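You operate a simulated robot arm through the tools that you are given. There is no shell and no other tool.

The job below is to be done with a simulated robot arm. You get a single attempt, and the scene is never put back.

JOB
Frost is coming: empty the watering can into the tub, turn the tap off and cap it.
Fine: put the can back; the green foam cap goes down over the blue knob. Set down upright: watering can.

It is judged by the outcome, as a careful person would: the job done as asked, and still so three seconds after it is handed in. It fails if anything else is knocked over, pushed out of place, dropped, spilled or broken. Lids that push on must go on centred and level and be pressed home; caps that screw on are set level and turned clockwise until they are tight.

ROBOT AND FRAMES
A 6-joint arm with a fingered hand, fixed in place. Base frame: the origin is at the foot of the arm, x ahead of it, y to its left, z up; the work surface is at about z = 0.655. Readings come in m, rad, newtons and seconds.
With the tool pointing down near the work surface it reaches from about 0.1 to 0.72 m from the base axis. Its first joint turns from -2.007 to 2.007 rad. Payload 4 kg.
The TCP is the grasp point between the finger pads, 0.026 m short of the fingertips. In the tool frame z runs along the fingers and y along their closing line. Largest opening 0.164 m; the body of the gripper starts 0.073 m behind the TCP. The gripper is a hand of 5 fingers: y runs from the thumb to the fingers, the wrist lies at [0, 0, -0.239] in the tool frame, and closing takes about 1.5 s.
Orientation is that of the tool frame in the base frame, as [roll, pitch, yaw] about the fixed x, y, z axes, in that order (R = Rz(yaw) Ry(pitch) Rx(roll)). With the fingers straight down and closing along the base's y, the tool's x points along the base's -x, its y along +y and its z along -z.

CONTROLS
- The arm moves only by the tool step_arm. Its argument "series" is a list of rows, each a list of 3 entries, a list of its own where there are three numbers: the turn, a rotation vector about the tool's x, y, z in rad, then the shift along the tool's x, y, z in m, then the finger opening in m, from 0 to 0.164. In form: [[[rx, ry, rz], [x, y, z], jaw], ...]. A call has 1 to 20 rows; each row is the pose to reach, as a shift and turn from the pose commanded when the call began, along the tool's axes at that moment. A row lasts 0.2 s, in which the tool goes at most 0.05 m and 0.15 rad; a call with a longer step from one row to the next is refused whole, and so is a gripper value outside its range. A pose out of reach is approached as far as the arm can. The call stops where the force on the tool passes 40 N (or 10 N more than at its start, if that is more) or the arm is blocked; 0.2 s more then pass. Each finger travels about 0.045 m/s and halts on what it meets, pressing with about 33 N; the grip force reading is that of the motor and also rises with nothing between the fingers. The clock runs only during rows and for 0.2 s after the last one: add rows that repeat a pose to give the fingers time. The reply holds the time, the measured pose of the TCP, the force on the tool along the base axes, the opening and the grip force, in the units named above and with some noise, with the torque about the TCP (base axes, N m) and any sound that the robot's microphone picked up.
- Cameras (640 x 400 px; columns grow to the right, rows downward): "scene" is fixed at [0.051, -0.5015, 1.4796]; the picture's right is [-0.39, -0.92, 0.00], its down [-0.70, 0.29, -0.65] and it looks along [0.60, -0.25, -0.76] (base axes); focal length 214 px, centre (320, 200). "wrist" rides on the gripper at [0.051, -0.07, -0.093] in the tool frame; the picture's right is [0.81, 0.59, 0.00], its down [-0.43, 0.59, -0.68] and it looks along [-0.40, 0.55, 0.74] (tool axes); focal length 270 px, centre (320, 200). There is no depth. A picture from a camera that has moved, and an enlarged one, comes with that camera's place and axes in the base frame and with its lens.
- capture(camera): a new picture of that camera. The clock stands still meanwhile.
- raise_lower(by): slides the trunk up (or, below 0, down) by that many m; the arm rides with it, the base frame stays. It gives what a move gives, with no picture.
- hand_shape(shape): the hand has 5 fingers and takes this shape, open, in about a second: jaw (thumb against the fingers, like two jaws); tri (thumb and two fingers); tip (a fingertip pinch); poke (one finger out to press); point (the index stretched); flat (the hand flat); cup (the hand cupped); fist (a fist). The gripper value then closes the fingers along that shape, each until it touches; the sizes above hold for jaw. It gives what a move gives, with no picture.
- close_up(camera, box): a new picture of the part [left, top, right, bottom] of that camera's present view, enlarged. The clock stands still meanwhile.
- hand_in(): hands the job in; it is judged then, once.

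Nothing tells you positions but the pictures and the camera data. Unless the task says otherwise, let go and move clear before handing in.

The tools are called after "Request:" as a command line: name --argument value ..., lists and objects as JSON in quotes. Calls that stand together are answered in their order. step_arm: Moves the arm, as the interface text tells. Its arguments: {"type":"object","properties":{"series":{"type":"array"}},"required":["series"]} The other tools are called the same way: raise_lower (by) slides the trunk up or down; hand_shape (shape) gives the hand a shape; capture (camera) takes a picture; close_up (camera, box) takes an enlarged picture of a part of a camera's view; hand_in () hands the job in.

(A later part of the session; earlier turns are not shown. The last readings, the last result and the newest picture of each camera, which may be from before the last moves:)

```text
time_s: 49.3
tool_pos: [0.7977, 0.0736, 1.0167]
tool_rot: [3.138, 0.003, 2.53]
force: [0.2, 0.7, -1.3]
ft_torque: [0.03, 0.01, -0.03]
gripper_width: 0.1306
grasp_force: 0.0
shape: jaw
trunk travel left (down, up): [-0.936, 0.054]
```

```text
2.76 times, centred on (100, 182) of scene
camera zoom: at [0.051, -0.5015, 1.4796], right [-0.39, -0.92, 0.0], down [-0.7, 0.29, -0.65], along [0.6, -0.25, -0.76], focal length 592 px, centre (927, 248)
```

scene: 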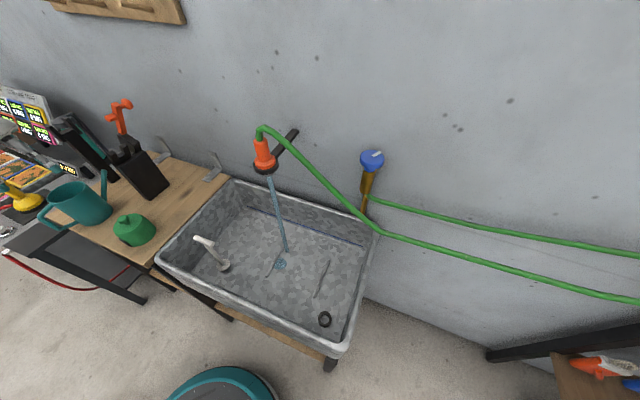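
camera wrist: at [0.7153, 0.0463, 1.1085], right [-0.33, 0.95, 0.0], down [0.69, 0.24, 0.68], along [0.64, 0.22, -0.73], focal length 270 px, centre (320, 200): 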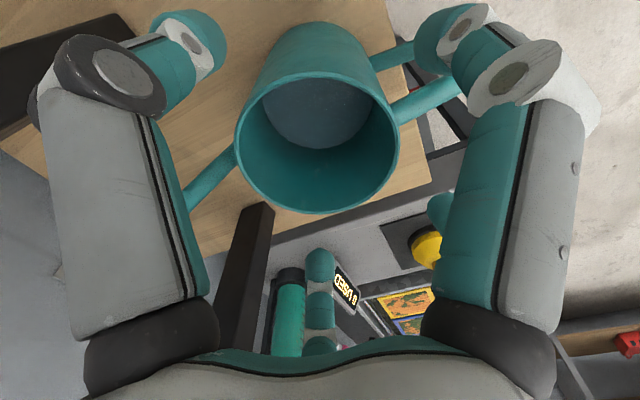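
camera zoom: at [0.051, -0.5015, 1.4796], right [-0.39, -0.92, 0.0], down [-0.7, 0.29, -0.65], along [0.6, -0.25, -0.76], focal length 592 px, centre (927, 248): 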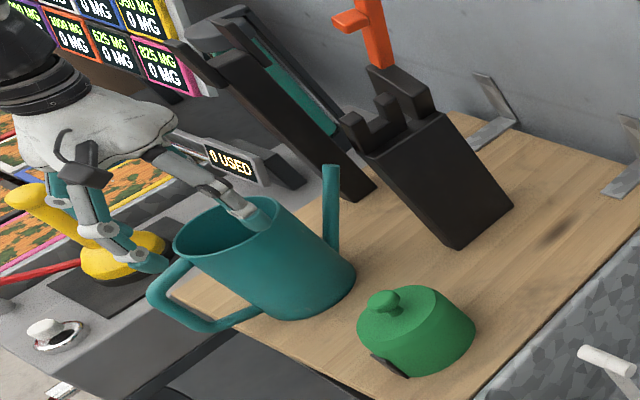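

The descent is clean, with the fingers passing either side of the handle and spout. I'll correct the centring by about 5 mm and go down to the grasp height.

Request:
step_arm --series '[[[0, 0, 0], [-0.0028, 0.0044, 0.0], 0.13], [[0, 0, 0], [-0.0028, 0.0044, 0.025], 0.13], [[0, 0, 0], [-0.0028, 0.0044, 0.05], 0.13], [[0, 0, 0], [-0.0028, 0.0044, 0.072], 0.13], [[0, 0, 0], [-0.0028, 0.0044, 0.072], 0.13]]'

Request:
capture --camera "wrist"

Request:
close_up --camera "scene" --box '[0, 130, 160, 245]'

```text
time_s: 50.5
tool_pos: [0.7846, 0.0738, 0.9471]
tool_rot: [3.138, 0.003, 2.53]
force: [0.5, 0.0, 0.9]
ft_torque: [0.0, -0.02, -0.02]
gripper_width: 0.1303
grasp_force: 0.1
shape: jaw
out of reach, approached as far as the arm can: row 2, 3, 4, 5
trunk travel left (down, up): [-0.936, 0.054]
```

```text
taken
camera wrist: at [0.7016, 0.0446, 1.0391], right [-0.33, 0.95, 0.0], down [0.69, 0.24, 0.68], along [0.64, 0.22, -0.73], focal length 270 px, centre (320, 200)
```

wrist: 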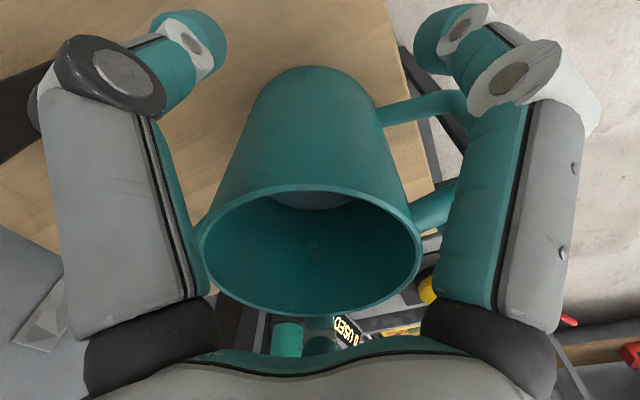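

```text
3.48 times, centred on (80, 188) of scene
camera zoom: at [0.051, -0.5015, 1.4796], right [-0.39, -0.92, 0.0], down [-0.7, 0.29, -0.65], along [0.6, -0.25, -0.76], focal length 746 px, centre (1155, 244)
```

zoom: 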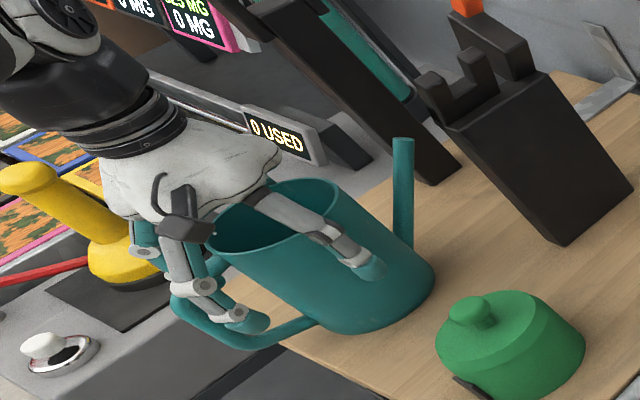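

At this low height the arm came up short by about 18 mm. I'll rise again, re-centre over the can, and descend using the trunk instead, so the arm keeps its longer reach.

Request:
step_arm --series '[[[0, 0, 0], [0, 0, -0.03], 0.13], [[0, 0, 0], [0, 0, -0.06], 0.13], [[0, 0, 0], [0, 0, -0.1], 0.13], [[0, 0, 0], [0, 0, -0.14], 0.13], [[0, 0, 0], [-0.0125, 0.011, -0.15], 0.13], [[0, 0, 0], [-0.0125, 0.011, -0.15], 0.13]]'

Request:
close_up --camera "wrist" --box '[190, 0, 450, 160]'

```text
time_s: 51.9
tool_pos: [0.8017, 0.0752, 1.0971]
tool_rot: [3.137, 0.002, 2.529]
force: [-0.1, 0.1, -0.9]
ft_torque: [0.0, -0.02, -0.01]
gripper_width: 0.13
grasp_force: 0.0
shape: jaw
out of reach, approached as far as the arm can: row 1, 2, 3, 4
trunk travel left (down, up): [-0.936, 0.054]
```

```text
2.46 times, centred on (320, 80) of wrist
camera zoom: at [0.7184, 0.0459, 1.1895], right [-0.33, 0.95, 0.0], down [0.69, 0.24, 0.68], along [0.64, 0.22, -0.73], focal length 665 px, centre (320, 495)
```

zoom: 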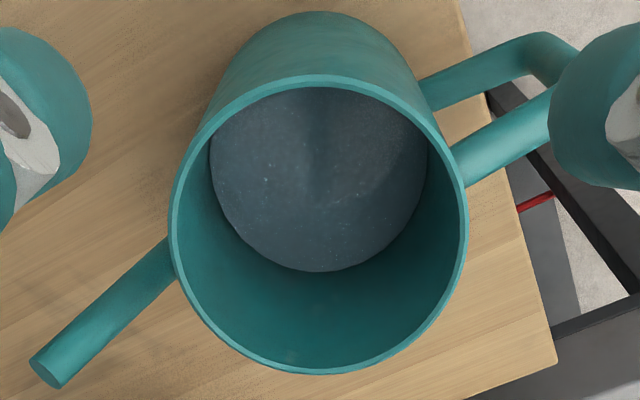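

The can hasn't moved and the TCP is centred on it again. Descending with the trunk now.

Request:
raise_lower --by -0.1

Request:
capture --camera "wrist"

```text
time_s: 53.2
tool_pos: [0.8001, 0.0739, 0.9971]
tool_rot: [3.138, 0.001, 2.531]
force: [-0.7, -0.2, 0.2]
ft_torque: [-0.01, -0.03, 0.0]
gripper_width: 0.1304
grasp_force: 0.1
shape: jaw
trunk travel left (down, up): [-0.836, 0.154]
```

```text
taken
camera wrist: at [0.7173, 0.0457, 1.0902], right [-0.33, 0.95, 0.0], down [0.69, 0.24, 0.68], along [0.64, 0.22, -0.73], focal length 270 px, centre (320, 200)
```

wrist: 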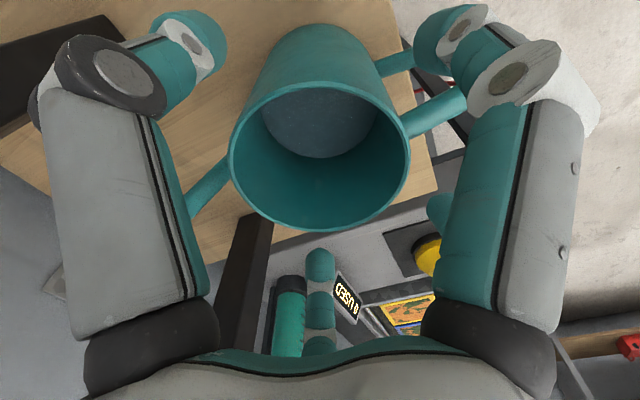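

Request:
raise_lower --by -0.054

Request:
capture --camera "wrist"

Request:
close_up --camera "scene" --box '[0, 130, 160, 245]'

```text
time_s: 54.2
tool_pos: [0.8009, 0.0739, 0.943]
tool_rot: [3.137, 0.0, 2.532]
force: [0.4, -0.4, 0.0]
ft_torque: [-0.02, 0.01, 0.01]
gripper_width: 0.1305
grasp_force: 0.0
shape: jaw
trunk travel left (down, up): [-0.782, 0.208]
```

```text
taken
camera wrist: at [0.7173, 0.0457, 1.0362], right [-0.33, 0.95, 0.0], down [0.69, 0.24, 0.68], along [0.64, 0.22, -0.73], focal length 270 px, centre (320, 200)
```

wrist: 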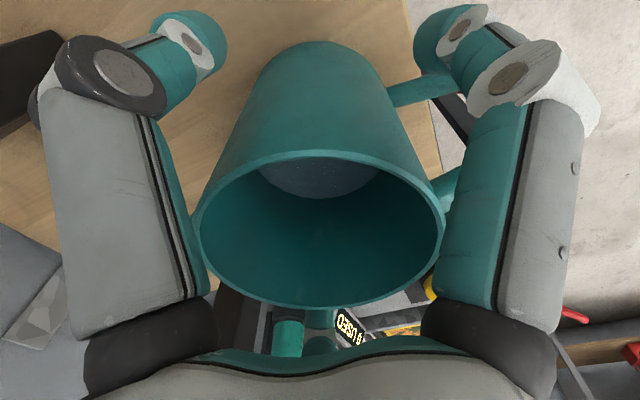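

```text
3.48 times, centred on (80, 188) of scene
camera zoom: at [0.051, -0.5015, 1.4796], right [-0.39, -0.92, 0.0], down [-0.7, 0.29, -0.65], along [0.6, -0.25, -0.76], focal length 746 px, centre (1155, 244)
```

zoom: 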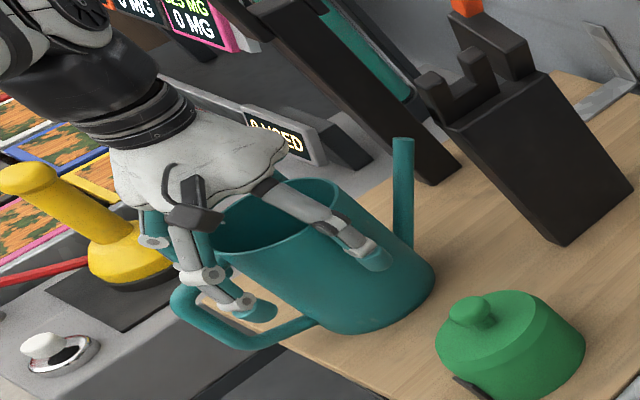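

The fingers surround the can at the right height, so I'll close them.

Request:
step_arm --series '[[[0, 0, 0], [0, 0, 0], 0.11], [[0, 0, 0], [0, 0, 0], 0.1], [[0, 0, 0], [0, 0, 0], 0.09], [[0, 0, 0], [0, 0, 0], 0.08], [[0, 0, 0], [0, 0, 0], 0.075], [[0, 0, 0], [0, 0, 0], 0.07], [[0, 0, 0], [0, 0, 0], 0.07], [[0, 0, 0], [0, 0, 0], 0.07]]'

Request:
capture --camera "wrist"

Request:
close_up --camera "scene" --box '[0, 130, 160, 245]'

```text
time_s: 56.0
tool_pos: [0.8006, 0.0735, 0.9425]
tool_rot: [3.137, -0.002, 2.532]
force: [0.2, -0.4, -0.5]
ft_torque: [-0.06, 0.07, -0.02]
gripper_width: 0.084
grasp_force: 32.8
shape: jaw
trunk travel left (down, up): [-0.782, 0.208]
```

```text
taken
camera wrist: at [0.7174, 0.0458, 1.0357], right [-0.33, 0.95, 0.0], down [0.69, 0.24, 0.68], along [0.64, 0.22, -0.73], focal length 270 px, centre (320, 200)
```

wrist: 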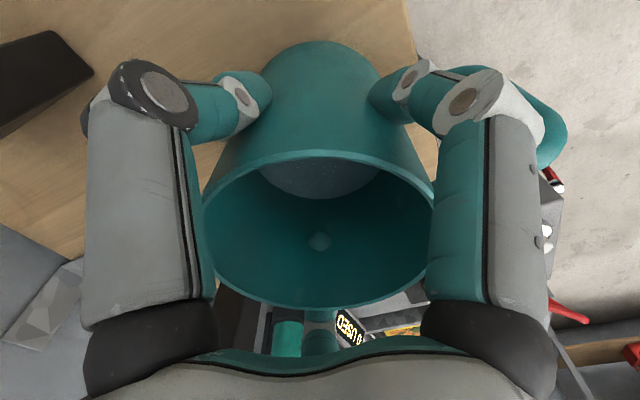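

```text
3.48 times, centred on (80, 188) of scene
camera zoom: at [0.051, -0.5015, 1.4796], right [-0.39, -0.92, 0.0], down [-0.7, 0.29, -0.65], along [0.6, -0.25, -0.76], focal length 746 px, centre (1155, 244)
```

zoom: 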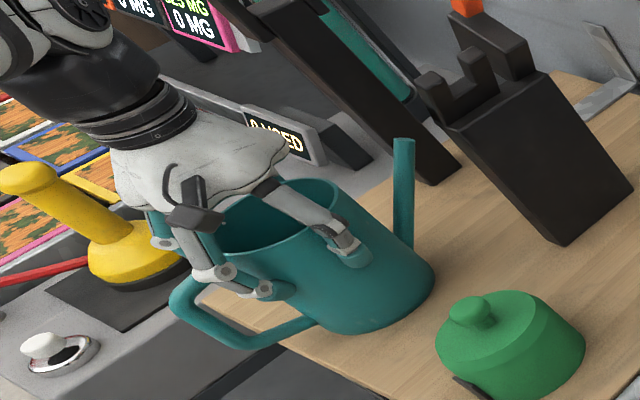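

The grip is firm at 33 N. I'll lift straight up with the trunk, a little at first.

Request:
raise_lower --by 0.04

Request:
close_up --camera "scene" --box '[0, 110, 180, 245]'

Request:
capture --camera "wrist"

```text
time_s: 56.8
tool_pos: [0.8011, 0.0734, 0.9824]
tool_rot: [3.139, 0.002, 2.531]
force: [0.1, 0.0, -4.9]
ft_torque: [-0.02, 0.02, 0.01]
gripper_width: 0.0842
grasp_force: 32.9
shape: jaw
trunk travel left (down, up): [-0.822, 0.168]
```

```text
2.96 times, centred on (90, 178) of scene
camera zoom: at [0.051, -0.5015, 1.4796], right [-0.39, -0.92, 0.0], down [-0.7, 0.29, -0.65], along [0.6, -0.25, -0.76], focal length 636 px, centre (1002, 267)
```

zoom: 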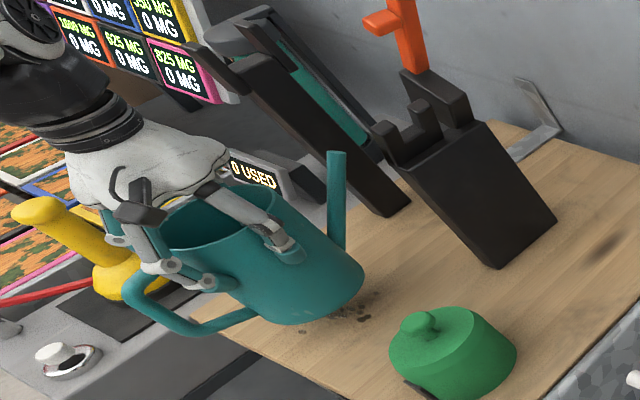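

```text
taken
camera wrist: at [0.7178, 0.0458, 1.0755], right [-0.33, 0.95, 0.0], down [0.69, 0.24, 0.68], along [0.64, 0.22, -0.73], focal length 270 px, centre (320, 200)
```

wrist: 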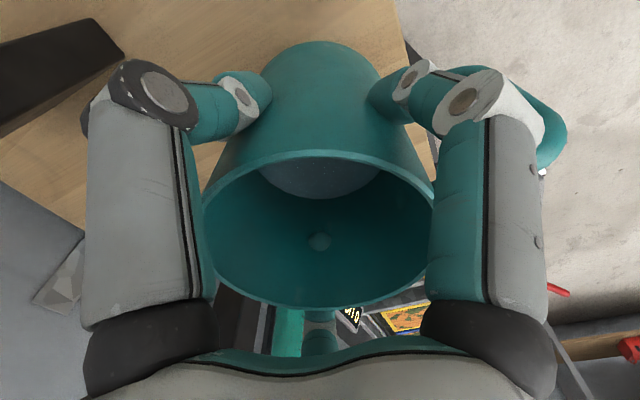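

The can is lifted cleanly and level, with a weight of about 5 N. I'll raise it higher, then draw it back toward the robot so the spout clears the holder before swinging toward the tub.

Request:
raise_lower --by 0.14

Request:
step_arm --series '[[[0, 0, 0], [0.0243, -0.0175, 0], 0.07], [[0, 0, 0], [0.0486, -0.035, 0], 0.07], [[0, 0, 0], [0.0729, -0.0526, 0], 0.07], [[0, 0, 0], [0.0972, -0.0701, 0], 0.07], [[0, 0, 0], [0.1215, -0.0876, 0], 0.07], [[0, 0, 0], [0.1458, -0.1051, 0], 0.07], [[0, 0, 0], [0.1458, -0.1051, 0], 0.07]]'

Request:
close_up --camera "scene" --box '[0, 60, 260, 270]'

```text
time_s: 58.5
tool_pos: [0.8019, 0.0754, 1.123]
tool_rot: [3.138, 0.0, 2.53]
force: [0.1, 0.2, -4.5]
ft_torque: [0.04, 0.01, 0.01]
gripper_width: 0.084
grasp_force: 33.4
shape: jaw
trunk travel left (down, up): [-0.962, 0.028]
```

```text
time_s: 60.1
tool_pos: [0.6236, 0.0702, 1.122]
tool_rot: [3.137, 0.001, 2.532]
force: [0.4, 0.0, -3.6]
ft_torque: [0.01, 0.01, -0.01]
gripper_width: 0.0838
grasp_force: 32.6
shape: jaw
trunk travel left (down, up): [-0.962, 0.028]
```

```text
1.90 times, centred on (130, 165) of scene
camera zoom: at [0.051, -0.5015, 1.4796], right [-0.39, -0.92, 0.0], down [-0.7, 0.29, -0.65], along [0.6, -0.25, -0.76], focal length 408 px, centre (682, 267)
```

zoom: 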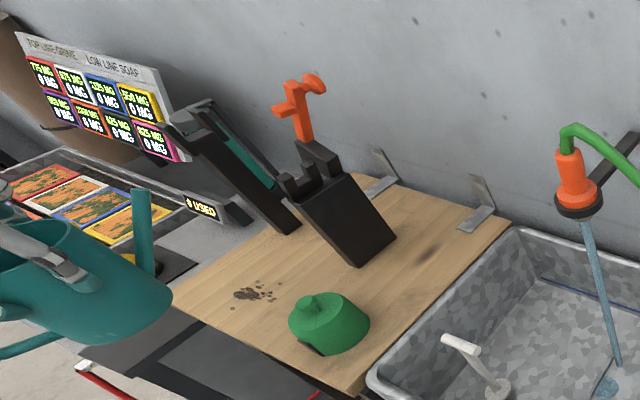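

The can's spot on the bench is marked by some dirt specks, and everything else is clear. I'll swing toward the tub, keeping the can level and spinning it so the spout will face back toward the robot.

Request:
step_arm --series '[[[0, 0, 0.13], [-0.0041, -0.0093, 0], 0.07], [[0, 0, 0.26], [-0.0082, -0.0187, 0], 0.07], [[0, 0, 0.39], [-0.0123, -0.028, 0], 0.07], [[0, 0, 0.52], [-0.0164, -0.0373, 0], 0.07], [[0, 0, 0.65], [-0.0205, -0.0467, 0], 0.07], [[0, 0, 0.78], [-0.0247, -0.056, 0], 0.07], [[0, 0, 0.91], [-0.0288, -0.0653, 0], 0.07], [[0, 0, 1.04], [-0.0329, -0.0747, 0], 0.07], [[0, 0, 1.17], [-0.037, -0.084, 0], 0.07], [[0, 0, 1.3], [-0.0411, -0.0933, 0], 0.07], [[0, 0, 1.43], [-0.0452, -0.1027, 0], 0.07], [[0, 0, 1.56], [-0.0493, -0.112, 0], 0.07], [[0, 0, 1.56], [-0.0493, -0.112, 0], 0.07]]'

Request:
capture --camera "scene"

```text
time_s: 62.9
tool_pos: [0.5993, -0.0458, 1.1206]
tool_rot: [3.14, -0.003, 0.969]
force: [0.6, -0.2, -3.9]
ft_torque: [0.02, -0.02, 0.05]
gripper_width: 0.0837
grasp_force: 33.1
shape: jaw
trunk travel left (down, up): [-0.962, 0.028]
```

```text
taken
```

scene: 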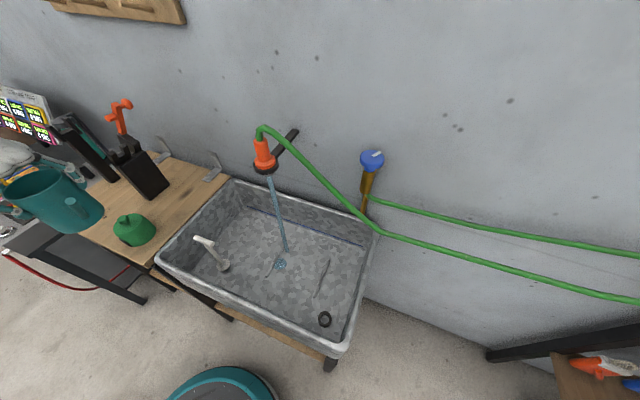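

Request:
step_arm --series '[[[0, 0, 0.12], [-0.0229, 0.0132, 0], 0.07], [[0, 0, 0.24], [-0.0458, 0.0265, 0], 0.07], [[0, 0, 0.36], [-0.0687, 0.0397, 0], 0.07], [[0, 0, 0.48], [-0.0916, 0.0529, 0], 0.07], [[0, 0, 0.6], [-0.1145, 0.0662, 0], 0.07], [[0, 0, 0.72], [-0.1374, 0.0794, 0], 0.07], [[0, 0, 0.84], [-0.1604, 0.0926, 0], 0.07], [[0, 0, 0.96], [-0.1833, 0.1058, 0], 0.07], [[0, 0, 1.08], [-0.2062, 0.1191, 0], 0.07], [[0, 0, 1.2], [-0.2291, 0.1323, 0], 0.07], [[0, 0, 1.32], [-0.252, 0.1455, 0], 0.07], [[0, 0, 1.44], [-0.2749, 0.1588, 0], 0.07], [[0, 0, 1.566], [-0.2978, 0.172, 0], 0.07], [[0, 0, 1.566], [-0.2978, 0.172, 0], 0.07]]'

Request:
capture --camera "scene"

Request:
capture --camera "wrist"

```text
time_s: 65.9
tool_pos: [0.5702, -0.3904, 1.12]
tool_rot: [-3.139, 0.0, -0.598]
force: [-0.5, -0.1, -4.8]
ft_torque: [0.01, -0.01, -0.02]
gripper_width: 0.0838
grasp_force: 33.1
shape: jaw
trunk travel left (down, up): [-0.962, 0.028]
```

```text
taken
```

scene: 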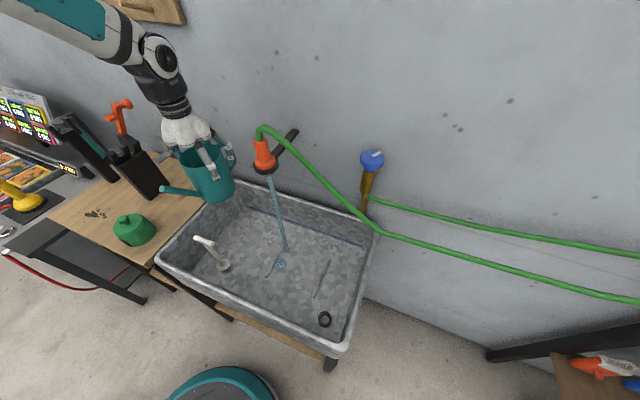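

```text
taken
camera wrist: at [0.6496, -0.3616, 1.2128], right [0.34, -0.94, 0.0], down [-0.69, -0.25, 0.67], along [-0.64, -0.23, -0.74], focal length 270 px, centre (320, 200)
```

wrist: 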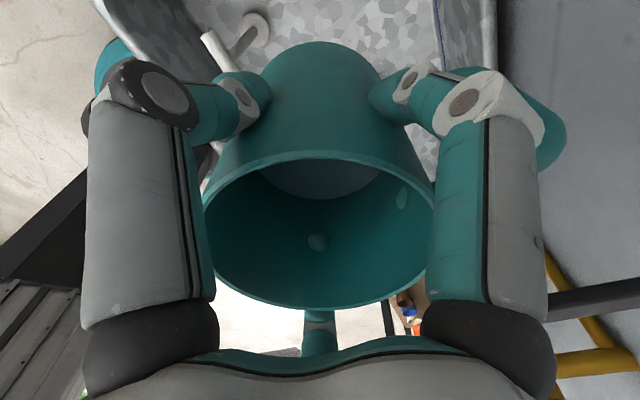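

The can is over the tub with its spout facing the robot, and the nozzle is about 0.16 m away. To get the posture for tipping, I'll raise the arm relative to the trunk and lower the trunk in alternating steps.

Request:
step_arm --series '[[[0, 0, 0], [0, 0, -0.03], 0.07], [[0, 0, 0], [0, 0, -0.06], 0.07], [[0, 0, 0], [0, 0, -0.09], 0.07], [[0, 0, 0], [0, 0, -0.12], 0.07], [[0, 0, 0], [0, 0, -0.12], 0.07]]'

Request:
raise_lower --by -0.13

Request:
step_arm --series '[[[0, 0, 0], [0, 0, -0.03], 0.07], [[0, 0, 0], [0, 0, -0.06], 0.07], [[0, 0, 0], [0, 0, -0.09], 0.07], [[0, 0, 0], [0, 0, -0.12], 0.07], [[0, 0, 0], [0, 0, -0.12], 0.07]]'

Request:
raise_lower --by -0.12

```text
time_s: 67.1
tool_pos: [0.5709, -0.3935, 1.2365]
tool_rot: [-3.138, 0.001, -0.596]
force: [1.0, 0.2, -4.7]
ft_torque: [0.02, -0.03, 0.01]
gripper_width: 0.0835
grasp_force: 32.7
shape: jaw
trunk travel left (down, up): [-0.962, 0.028]
```

```text
time_s: 68.7
tool_pos: [0.571, -0.3925, 1.1083]
tool_rot: [-3.138, -0.001, -0.595]
force: [1.5, -0.8, -4.0]
ft_torque: [0.02, -0.05, 0.0]
gripper_width: 0.0838
grasp_force: 33.6
shape: jaw
trunk travel left (down, up): [-0.832, 0.158]
```

```text
time_s: 69.9
tool_pos: [0.5681, -0.3921, 1.232]
tool_rot: [-3.139, 0.0, -0.595]
force: [-0.3, -0.5, -4.8]
ft_torque: [0.01, 0.01, -0.02]
gripper_width: 0.0836
grasp_force: 32.9
shape: jaw
trunk travel left (down, up): [-0.832, 0.158]
```

```text
time_s: 71.4
tool_pos: [0.5677, -0.3901, 1.1119]
tool_rot: [-3.139, -0.002, -0.595]
force: [0.5, 0.8, -4.4]
ft_torque: [0.02, -0.03, -0.04]
gripper_width: 0.0835
grasp_force: 33.0
shape: jaw
trunk travel left (down, up): [-0.712, 0.278]
```

Now I'll start tipping in small increments. The tool points radially outward here, which should be kinder to the wrist.

Request:
step_arm --series '[[[0, 0.1, 0], [0, 0, -0.015], 0.07], [[0, 0.2, 0], [0, 0, -0.03], 0.07], [[0, 0.3, 0], [0, 0, -0.045], 0.07], [[0, 0.4, 0], [0, 0, -0.06], 0.07], [[0, 0.4, 0], [0, 0, -0.06], 0.07]]'

Request:
capture --camera "scene"

```text
time_s: 72.6
tool_pos: [0.567, -0.3901, 1.1713]
tool_rot: [-3.137, -0.402, -0.597]
force: [0.1, -0.4, -4.3]
ft_torque: [0.06, 0.06, 0.01]
gripper_width: 0.0836
grasp_force: 33.1
shape: jaw
trunk travel left (down, up): [-0.712, 0.278]
```

```text
taken
```

scene: 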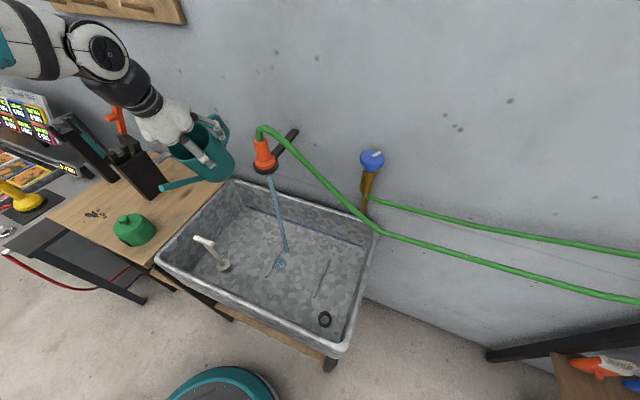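

The tilt works radially. I'll shift a bit further over the tub, toward the wall, and lower the trunk so the pour happens from lower down.

Request:
step_arm --series '[[[0, 0, 0], [0.0212, 0, -0.02], 0.07], [[0, 0, 0], [0.0423, 0, -0.04], 0.07], [[0, 0, 0], [0.0635, 0, -0.0599], 0.07], [[0, 0, 0], [0.0635, 0, -0.0599], 0.07]]'

Request:
raise_lower --by -0.17

```text
time_s: 73.6
tool_pos: [0.5946, -0.4139, 1.2507]
tool_rot: [-3.14, -0.402, -0.595]
force: [0.4, -0.4, -4.8]
ft_torque: [0.02, 0.02, -0.01]
gripper_width: 0.0836
grasp_force: 32.8
shape: jaw
trunk travel left (down, up): [-0.712, 0.278]
```

```text
time_s: 75.5
tool_pos: [0.5944, -0.413, 1.0817]
tool_rot: [-3.137, -0.401, -0.597]
force: [-0.9, 0.7, -4.3]
ft_torque: [0.04, 0.08, 0.03]
gripper_width: 0.0836
grasp_force: 33.0
shape: jaw
trunk travel left (down, up): [-0.542, 0.448]
```

Request:
step_arm --series '[[[0, 0.08, 0], [0, 0, 0], 0.07], [[0, 0.16, 0], [0, 0, 0], 0.07], [[0, 0.24, 0], [0, 0, 0], 0.07], [[0, 0.32, 0], [0, 0, 0], 0.07], [[0, 0.4, 0], [0, 0, 0], 0.07], [[0, 0.4, 0], [0, 0, 0], 0.07]]'

Request:
capture --camera "scene"

Request:
capture --camera "wrist"

```text
time_s: 76.9
tool_pos: [0.5939, -0.4133, 1.0829]
tool_rot: [-3.137, -0.801, -0.598]
force: [-0.1, -0.1, -3.1]
ft_torque: [0.09, 0.08, 0.0]
gripper_width: 0.0836
grasp_force: 33.1
shape: jaw
trunk travel left (down, up): [-0.542, 0.448]
```

```text
taken
```

scene: 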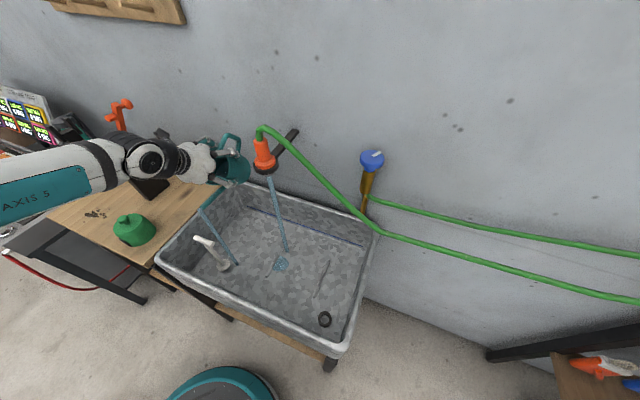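

```text
taken
camera wrist: at [0.6052, -0.3379, 1.1835], right [0.14, -0.8, 0.58], down [-0.99, -0.05, 0.16], along [-0.1, -0.59, -0.8], focal length 270 px, centre (320, 200)
```

wrist: 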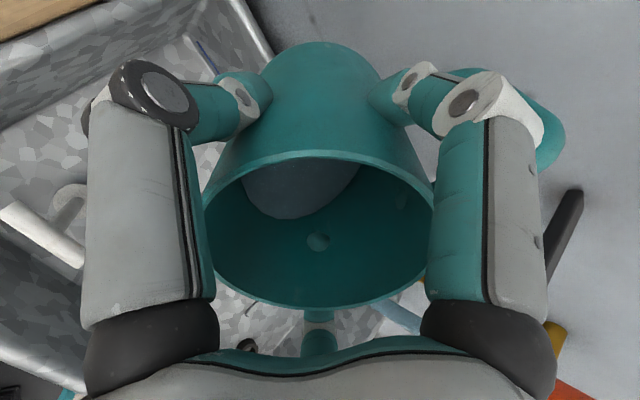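

Water is streaming from the spout into the tub and the weight is dropping. I'll hold here a moment, then keep tipping.

Request:
step_arm --series '[[[0, 0, 0], [0, 0, 0], 0.07], [[0, 0, 0], [0, 0, 0], 0.07], [[0, 0, 0], [0, 0, 0], 0.07], [[0, 0, 0], [0, 0, 0], 0.07], [[0, 0, 0], [0, 0, 0], 0.07], [[0, 0, 0], [0, 0, 0], 0.07], [[0, 0, 0], [0, 0, 0], 0.07], [[0, 0, 0], [0, 0, 0], 0.07], [[0, 0, 0], [0, 0, 0], 0.07], [[0, 0, 0], [0, 0, 0], 0.07]]'

Request:
close_up --camera "scene" --box '[130, 110, 390, 290]'

```text
time_s: 79.1
tool_pos: [0.594, -0.4129, 1.0818]
tool_rot: [-3.136, -0.801, -0.599]
force: [-0.4, 0.3, -2.7]
ft_torque: [0.02, 0.02, 0.02]
gripper_width: 0.0835
grasp_force: 32.7
shape: jaw
trunk travel left (down, up): [-0.542, 0.448]
```

```text
2.22 times, centred on (260, 200) of scene
camera zoom: at [0.051, -0.5015, 1.4796], right [-0.39, -0.92, 0.0], down [-0.7, 0.29, -0.65], along [0.6, -0.25, -0.76], focal length 477 px, centre (453, 200)
```

zoom: 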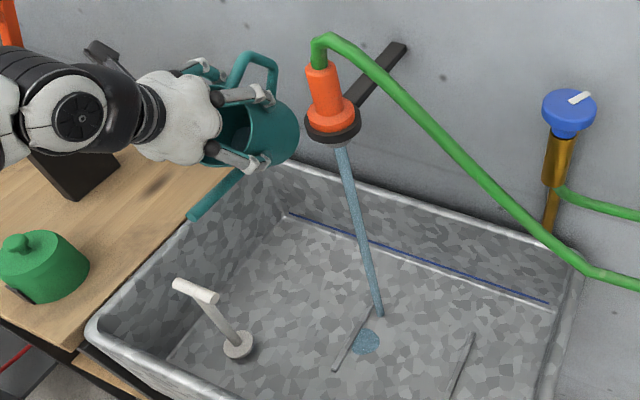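

The flow has stopped at this angle. I'll adjust the trunk so I can tip further.

Request:
step_arm --series '[[[0, 0, 0], [0.0311, 0, -0.0302], 0.07], [[0, 0, 0], [0.0622, 0, -0.0604], 0.07], [[0, 0, 0], [0.0932, 0, -0.0906], 0.07], [[0, 0, 0], [0.0932, 0, -0.0906], 0.07]]'

Request:
raise_lower --by -0.15

Request:
step_arm --series '[[[0, 0.08, 0], [0, 0, 0], 0.07], [[0, 0.16, 0], [0, 0, 0], 0.07], [[0, 0.24, 0], [0, 0, 0], 0.07], [[0, 0.32, 0], [0, 0, 0], 0.07], [[0, 0.32, 0], [0, 0, 0], 0.07], [[0, 0.32, 0], [0, 0, 0], 0.07], [[0, 0.32, 0], [0, 0, 0], 0.07]]'

Request:
capture --camera "scene"

```text
time_s: 80.1
tool_pos: [0.5934, -0.4146, 1.2127]
tool_rot: [-3.138, -0.802, -0.598]
force: [-0.2, 0.2, -2.3]
ft_torque: [0.05, 0.06, 0.01]
gripper_width: 0.0834
grasp_force: 32.8
shape: jaw
trunk travel left (down, up): [-0.542, 0.448]
```

```text
time_s: 81.8
tool_pos: [0.594, -0.4144, 1.0617]
tool_rot: [-3.137, -0.802, -0.6]
force: [-0.2, -0.4, -3.0]
ft_torque: [0.06, 0.05, -0.02]
gripper_width: 0.0834
grasp_force: 32.9
shape: jaw
trunk travel left (down, up): [-0.392, 0.598]
```

```text
time_s: 83.5
tool_pos: [0.5932, -0.4138, 1.0627]
tool_rot: [-3.133, -1.123, -0.605]
force: [0.0, -0.1, -2.0]
ft_torque: [0.05, 0.03, 0.02]
gripper_width: 0.0834
grasp_force: 32.4
shape: jaw
trunk travel left (down, up): [-0.392, 0.598]
```

```text
taken
```

scene: 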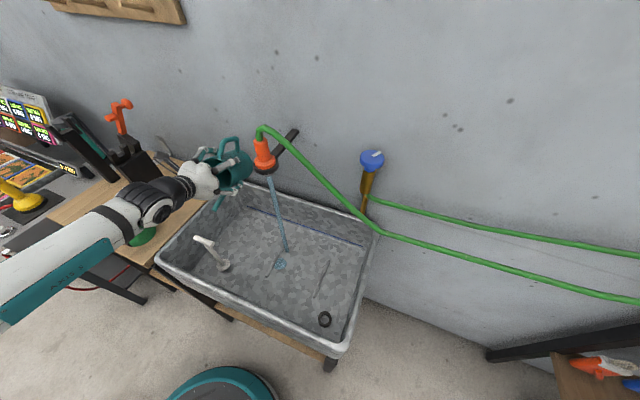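

Request:
step_arm --series '[[[0, 0, 0], [0.0391, 0, -0.0188], 0.07], [[0, 0, 0], [0.0781, 0, -0.0375], 0.07], [[0, 0, 0], [0.1172, 0, -0.0563], 0.07], [[0, 0, 0], [0.1172, 0, -0.0563], 0.07]]'

Request:
raise_lower --by -0.13

Request:
step_arm --series '[[[0, 0.08, 0], [0, 0, 0], 0.07], [[0, 0.16, 0], [0, 0, 0], 0.07], [[0, 0.24, 0], [0, 0, 0], 0.07], [[0, 0.32, 0], [0, 0, 0], 0.07], [[0, 0.32, 0], [0, 0, 0], 0.07]]'

Request:
capture --camera "scene"

```text
time_s: 84.5
tool_pos: [0.592, -0.4153, 1.1948]
tool_rot: [-3.133, -1.12, -0.605]
force: [-0.5, -0.1, -2.3]
ft_torque: [0.07, 0.04, 0.01]
gripper_width: 0.0833
grasp_force: 33.1
shape: jaw
trunk travel left (down, up): [-0.392, 0.598]
```

```text
time_s: 86.0
tool_pos: [0.5932, -0.4157, 1.0637]
tool_rot: [-3.133, -1.12, -0.606]
force: [0.6, 0.7, -1.2]
ft_torque: [0.02, 0.06, 0.03]
gripper_width: 0.0834
grasp_force: 33.1
shape: jaw
trunk travel left (down, up): [-0.262, 0.728]
```

```text
time_s: 87.2
tool_pos: [0.5928, -0.4159, 1.065]
tool_rot: [-3.109, -1.441, -0.629]
force: [-0.6, -0.7, -1.9]
ft_torque: [0.03, 0.04, 0.01]
gripper_width: 0.0836
grasp_force: 33.3
shape: jaw
trunk travel left (down, up): [-0.262, 0.728]
```

```text
taken
```

scene: 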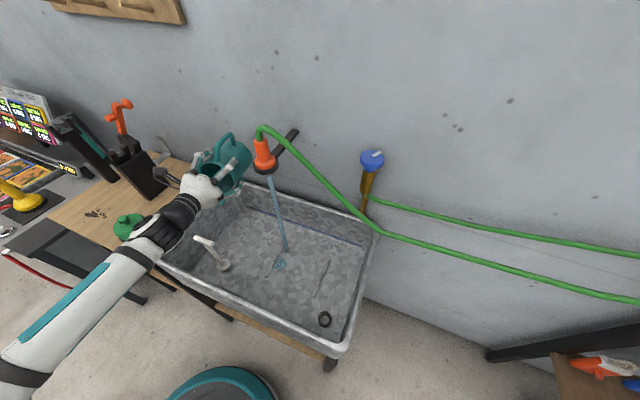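

Request:
capture --camera "wrist"

Request:
close_up --camera "scene" --box '[150, 110, 310, 220]'

```text
taken
camera wrist: at [0.5591, -0.3092, 1.1272], right [-0.25, -0.55, 0.8], down [-0.94, -0.08, -0.34], along [0.25, -0.83, -0.49], focal length 270 px, centre (320, 200)
```

wrist: 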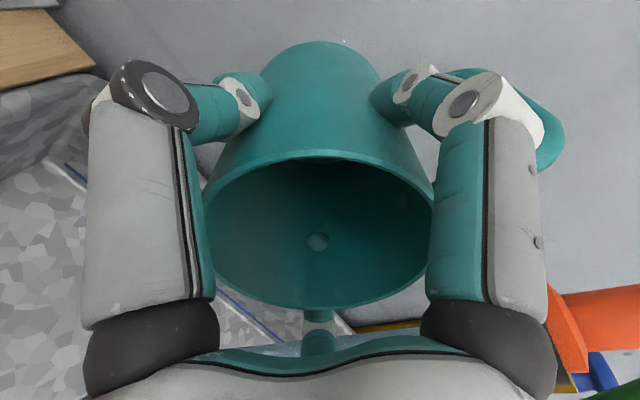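

```text
3.64 times, centred on (230, 165) of scene
camera zoom: at [0.051, -0.5015, 1.4796], right [-0.39, -0.92, 0.0], down [-0.7, 0.29, -0.65], along [0.6, -0.25, -0.76], focal length 780 px, centre (647, 327)
```

zoom: 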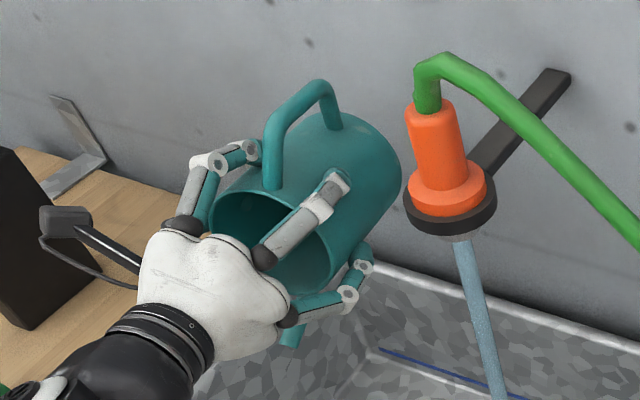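

The can looks empty now. To drain the last drops I'll raise it a little and tip slightly past horizontal.

Request:
step_arm --series '[[[0, 0.05, 0], [0.035, 0, 0], 0.07], [[0, 0.1, 0], [0.07, 0, 0], 0.07], [[0, 0.15, 0], [0.1, 0, 0], 0.07], [[0, 0.2, 0], [0.12, 0, 0], 0.07], [[0, 0.25, 0], [0.12, 0, 0], 0.07], [[0, 0.25, 0], [0.12, 0, 0], 0.07]]'

Request:
capture --camera "scene"

```text
time_s: 88.6
tool_pos: [0.6088, -0.4214, 1.1829]
tool_rot: [-0.037, -1.486, 2.589]
force: [-0.7, -0.3, -1.0]
ft_torque: [0.05, 0.06, 0.01]
gripper_width: 0.0836
grasp_force: 33.1
shape: jaw
trunk travel left (down, up): [-0.262, 0.728]
```

```text
taken
```

scene: 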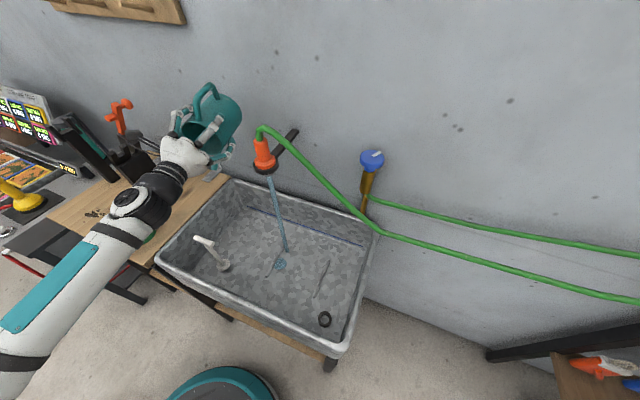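

It's past horizontal at 95°. I'll tip a little more and hold to drain it completely.

Request:
step_arm --series '[[[0, 0.08, 0], [0, 0, 0], 0.07], [[0, 0.16, 0], [0, 0, 0], 0.07], [[0, 0.16, 0], [0, 0, 0], 0.07], [[0, 0.16, 0], [0, 0, 0], 0.07], [[0, 0.16, 0], [0, 0, 0], 0.07], [[0, 0.16, 0], [0, 0, 0], 0.07], [[0, 0.16, 0], [0, 0, 0], 0.07], [[0, 0.16, 0], [0, 0, 0], 0.07]]'

Request:
capture --camera "wrist"

Request:
close_up --camera "scene" --box '[110, 60, 350, 290]'

```text
time_s: 90.4
tool_pos: [0.6061, -0.4241, 1.1821]
tool_rot: [-0.016, -1.29, 2.56]
force: [0.0, -1.0, -1.8]
ft_torque: [0.05, 0.03, 0.0]
gripper_width: 0.0833
grasp_force: 33.0
shape: jaw
out of reach, approached as far as the arm can: row 1
trunk travel left (down, up): [-0.262, 0.728]
```

```text
taken
camera wrist: at [0.5578, -0.3074, 1.2057], right [-0.52, -0.36, 0.78], down [-0.77, -0.19, -0.61], along [0.37, -0.91, -0.18], focal length 270 px, centre (320, 200)
```

wrist: 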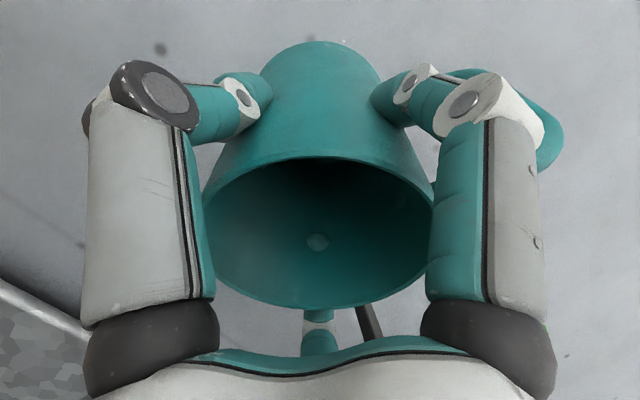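

```text
1.74 times, centred on (230, 175) of scene
camera zoom: at [0.051, -0.5015, 1.4796], right [-0.39, -0.92, 0.0], down [-0.7, 0.29, -0.65], along [0.6, -0.25, -0.76], focal length 373 px, centre (476, 244)
```

zoom: 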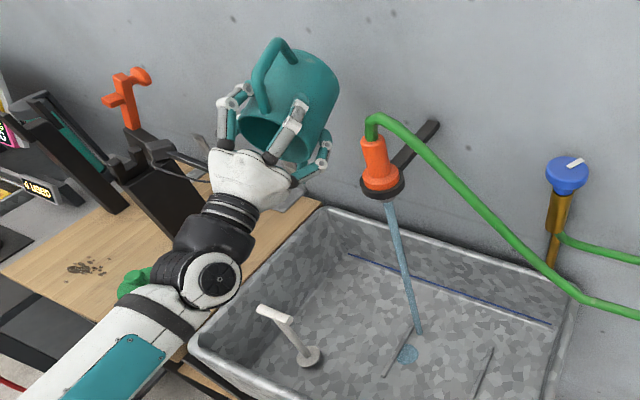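

The can is fully empty, with only about 1.7 N of weight left. I'll bring it back upright by reversing the steps over the tub.

Request:
step_arm --series '[[[0, -0.08, 0], [-0.0268, 0, -0.0109], 0.07], [[0, -0.18, 0], [-0.0536, 0, -0.0218], 0.07], [[0, -0.29, 0], [-0.0804, 0, -0.0326], 0.07], [[0, -0.41, 0], [-0.1072, 0, -0.0435], 0.07], [[0, -0.41, 0], [-0.1072, 0, -0.0435], 0.07]]'

Request:
step_arm --series '[[[0, -0.08, 0], [0, 0, 0], 0.07], [[0, -0.16, 0], [0, 0, 0], 0.07], [[0, -0.24, 0], [0, 0, 0], 0.07], [[0, -0.32, 0], [0, 0, 0], 0.07], [[0, -0.32, 0], [0, 0, 0], 0.07]]'

Request:
raise_lower --by 0.14

```text
time_s: 91.6
tool_pos: [0.5967, -0.4155, 1.0684]
tool_rot: [-2.857, -1.44, -0.876]
force: [-0.7, -0.4, -2.9]
ft_torque: [-0.08, 0.07, 0.05]
gripper_width: 0.083
grasp_force: 32.6
shape: jaw
out of reach, approached as far as the arm can: row 4
trunk travel left (down, up): [-0.262, 0.728]
```

```text
time_s: 92.8
tool_pos: [0.5977, -0.4171, 1.0677]
tool_rot: [-3.133, -1.121, -0.604]
force: [0.6, 0.5, -0.9]
ft_torque: [-0.02, 0.04, 0.02]
gripper_width: 0.0825
grasp_force: 32.7
shape: jaw
trunk travel left (down, up): [-0.262, 0.728]
```

```text
time_s: 94.5
tool_pos: [0.5967, -0.4173, 1.2079]
tool_rot: [-3.131, -1.119, -0.605]
force: [-0.5, -0.9, -1.6]
ft_torque: [0.01, 0.05, -0.01]
gripper_width: 0.083
grasp_force: 33.1
shape: jaw
trunk travel left (down, up): [-0.402, 0.588]
```

Request:
step_arm --series '[[[0, -0.08, 0], [-0.0325, 0, 0.0074], 0.07], [[0, -0.16, 0], [-0.065, 0, 0.0148], 0.07], [[0, -0.24, 0], [-0.0975, 0, 0.0222], 0.07], [[0, -0.32, 0], [-0.13, 0, 0.0296], 0.07], [[0, -0.32, 0], [-0.13, 0, 0.0296], 0.07]]'

Request:
raise_lower --by 0.15

```text
time_s: 95.7
tool_pos: [0.5739, -0.398, 1.0787]
tool_rot: [-3.136, -0.801, -0.599]
force: [0.6, -0.3, -2.7]
ft_torque: [0.01, 0.04, -0.02]
gripper_width: 0.0829
grasp_force: 33.5
shape: jaw
trunk travel left (down, up): [-0.402, 0.588]
```

```text
time_s: 97.5
tool_pos: [0.5734, -0.3984, 1.2303]
tool_rot: [-3.136, -0.8, -0.599]
force: [0.6, -0.2, -0.4]
ft_torque: [0.02, 0.01, 0.0]
gripper_width: 0.0829
grasp_force: 33.1
shape: jaw
trunk travel left (down, up): [-0.552, 0.438]
```

Request:
step_arm --series '[[[0, -0.1, 0], [-0.0215, 0, 0.0209], 0.07], [[0, -0.2, 0], [-0.043, 0, 0.0418], 0.07], [[0, -0.3, 0], [-0.0645, 0, 0.0627], 0.07], [[0, -0.4, 0], [-0.086, 0, 0.0836], 0.07], [[0, -0.4, 0], [-0.086, 0, 0.0836], 0.07]]'

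Request:
raise_lower --by 0.17

Request:
step_arm --series '[[[0, -0.1, 0], [-0.0156, 0, 0.0368], 0.07], [[0, -0.2, 0], [-0.0312, 0, 0.0737], 0.07], [[0, -0.3, 0], [-0.0468, 0, 0.1105], 0.07], [[0, -0.4, 0], [-0.0584, 0, 0.1381], 0.07], [[0, -0.4, 0], [-0.0584, 0, 0.1381], 0.07]]'

Request:
capture --camera "scene"

Request:
capture --camera "wrist"

```text
time_s: 98.7
tool_pos: [0.5705, -0.3979, 1.1112]
tool_rot: [-3.139, -0.399, -0.595]
force: [0.1, 0.3, -1.5]
ft_torque: [-0.01, 0.02, -0.03]
gripper_width: 0.0827
grasp_force: 32.8
shape: jaw
trunk travel left (down, up): [-0.552, 0.438]
```

```text
time_s: 100.6
tool_pos: [0.5714, -0.397, 1.2822]
tool_rot: [-3.139, -0.403, -0.597]
force: [-0.8, -1.3, -1.4]
ft_torque: [-0.01, 0.02, 0.0]
gripper_width: 0.0827
grasp_force: 33.1
shape: jaw
trunk travel left (down, up): [-0.722, 0.268]
```

```text
time_s: 101.8
tool_pos: [0.5711, -0.3976, 1.137]
tool_rot: [-3.138, 0.0, -0.595]
force: [0.5, 0.9, -2.3]
ft_torque: [0.0, 0.0, 0.0]
gripper_width: 0.0827
grasp_force: 32.9
shape: jaw
trunk travel left (down, up): [-0.722, 0.268]
```

```text
taken
```

scene: 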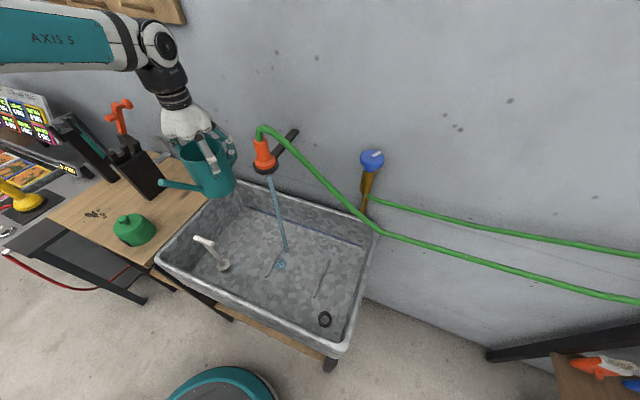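

```text
taken
camera wrist: at [0.65, -0.3692, 1.2298], right [0.34, -0.94, 0.0], down [-0.69, -0.25, 0.67], along [-0.63, -0.23, -0.74], focal length 270 px, centre (320, 200)
```

wrist: 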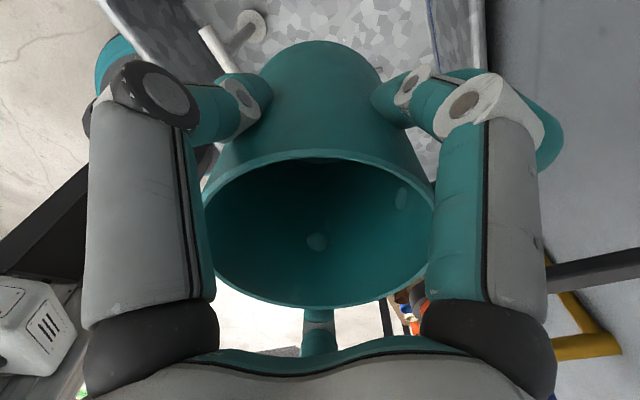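

The can is upright and empty. I'll bring the trunk and arm back to carrying posture, then swing back to the bench.

Request:
raise_lower --by 0.15

Request:
step_arm --series '[[[0, 0, 0], [0, 0, 0.04], 0.07], [[0, 0, 0], [0, 0, 0.08], 0.07], [[0, 0, 0], [0, 0, 0.12], 0.07], [[0, 0, 0], [0, 0, 0.16], 0.07], [[0, 0, 0], [0, 0, 0.16], 0.07]]'

Request:
raise_lower --by 0.09

Request:
step_arm --series '[[[0, 0, 0], [0, 0, 0.04], 0.07], [[0, 0, 0], [0, 0, 0.08], 0.07], [[0, 0, 0], [0, 0, 0.09], 0.07], [[0, 0, 0], [0, 0, 0.09], 0.07]]'

```text
time_s: 103.5
tool_pos: [0.5716, -0.3989, 1.2861]
tool_rot: [-3.138, -0.003, -0.593]
force: [-0.3, 0.2, -1.5]
ft_torque: [-0.03, -0.04, 0.03]
gripper_width: 0.0829
grasp_force: 33.1
shape: jaw
trunk travel left (down, up): [-0.872, 0.118]
```

```text
time_s: 104.7
tool_pos: [0.574, -0.3989, 1.1262]
tool_rot: [-3.138, -0.002, -0.596]
force: [0.2, -0.3, -1.3]
ft_torque: [-0.01, -0.02, -0.04]
gripper_width: 0.0826
grasp_force: 33.1
shape: jaw
trunk travel left (down, up): [-0.872, 0.118]
```

```text
time_s: 106.0
tool_pos: [0.5735, -0.3988, 1.2167]
tool_rot: [-3.137, -0.002, -0.596]
force: [0.4, 0.0, -1.5]
ft_torque: [0.01, 0.01, -0.02]
gripper_width: 0.0827
grasp_force: 33.2
shape: jaw
trunk travel left (down, up): [-0.962, 0.028]
```

```text
time_s: 107.0
tool_pos: [0.571, -0.3997, 1.1286]
tool_rot: [-3.138, -0.001, -0.595]
force: [-0.5, 0.7, -1.8]
ft_torque: [0.0, -0.02, -0.01]
gripper_width: 0.0827
grasp_force: 32.9
shape: jaw
trunk travel left (down, up): [-0.962, 0.028]
```

Request:
step_arm --series '[[[0, 0, -0.12], [-0.0135, -0.0238, 0], 0.07], [[0, 0, -0.24], [-0.027, -0.0475, 0], 0.07], [[0, 0, -0.36], [-0.0404, -0.0713, 0], 0.07], [[0, 0, -0.48], [-0.0539, -0.095, 0], 0.07], [[0, 0, -0.6], [-0.0674, -0.1188, 0], 0.07], [[0, 0, -0.72], [-0.0809, -0.1425, 0], 0.07], [[0, 0, -0.84], [-0.0943, -0.1663, 0], 0.07], [[0, 0, -0.96], [-0.1078, -0.19, 0], 0.07], [[0, 0, -1.08], [-0.1213, -0.2138, 0], 0.07], [[0, 0, -1.2], [-0.1348, -0.2375, 0], 0.07], [[0, 0, -1.32], [-0.1483, -0.2613, 0], 0.07], [[0, 0, -1.44], [-0.1617, -0.285, 0], 0.07], [[0, 0, -1.564], [-0.1752, -0.3088, 0], 0.07], [[0, 0, -1.564], [-0.1752, -0.3088, 0], 0.07]]'

```text
time_s: 110.0
tool_pos: [0.6011, -0.0429, 1.1286]
tool_rot: [3.139, -0.004, 0.97]
force: [1.0, 0.2, -2.4]
ft_torque: [0.01, -0.01, -0.03]
gripper_width: 0.0825
grasp_force: 32.8
shape: jaw
trunk travel left (down, up): [-0.962, 0.028]
```

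Request:
step_arm --series '[[[0, 0, -0.13], [0.0088, -0.0038, 0], 0.07], [[0, 0, -0.26], [0.0177, -0.0076, 0], 0.07], [[0, 0, -0.39], [0.0265, -0.0113, 0], 0.07], [[0, 0, -0.52], [0.0353, -0.0151, 0], 0.07], [[0, 0, -0.65], [0.0442, -0.0189, 0], 0.07], [[0, 0, -0.78], [0.053, -0.0227, 0], 0.07], [[0, 0, -0.91], [0.0618, -0.0264, 0], 0.07], [[0, 0, -1.04], [0.0707, -0.0302, 0], 0.07], [[0, 0, -1.17], [0.0795, -0.034, 0], 0.07], [[0, 0, -1.3], [0.0883, -0.0378, 0], 0.07], [[0, 0, -1.43], [0.0972, -0.0415, 0], 0.07], [[0, 0, -1.561], [0.106, -0.0453, 0], 0.07], [[0, 0, -1.561], [0.106, -0.0453, 0], 0.07]]'

Request:
capture --camera "wrist"

Request:
close_up --camera "scene" --box '[0, 60, 260, 270]'

```text
time_s: 112.8
tool_pos: [0.6256, 0.0681, 1.1287]
tool_rot: [3.137, 0.001, 2.532]
force: [-1.3, 0.3, -1.9]
ft_torque: [0.03, -0.03, 0.0]
gripper_width: 0.0825
grasp_force: 32.9
shape: jaw
trunk travel left (down, up): [-0.962, 0.028]
```

```text
taken
camera wrist: at [0.5425, 0.0402, 1.2218], right [-0.33, 0.95, 0.0], down [0.69, 0.24, 0.68], along [0.64, 0.22, -0.73], focal length 270 px, centre (320, 200)
```

wrist: 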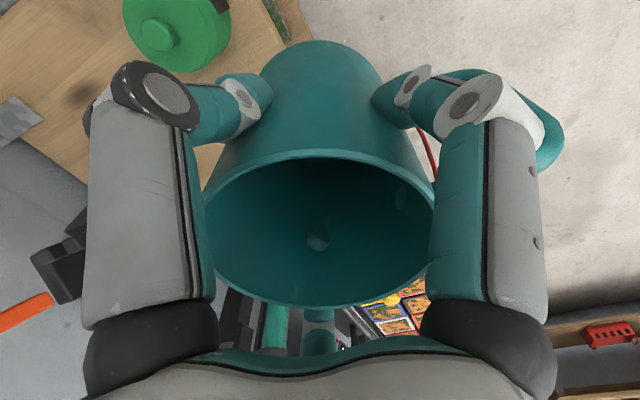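

```text
1.90 times, centred on (130, 165) of scene
camera zoom: at [0.051, -0.5015, 1.4796], right [-0.39, -0.92, 0.0], down [-0.7, 0.29, -0.65], along [0.6, -0.25, -0.76], focal length 408 px, centre (682, 267)
```

zoom: 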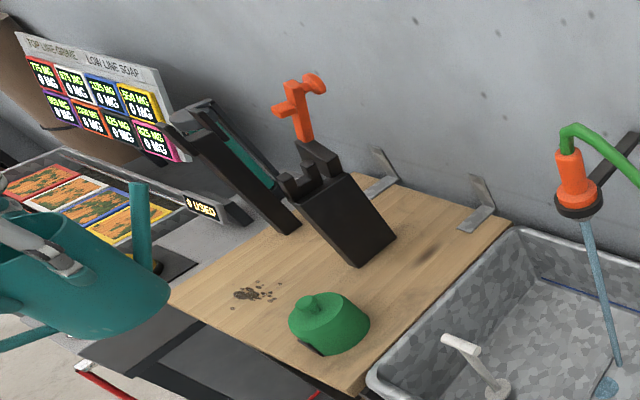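

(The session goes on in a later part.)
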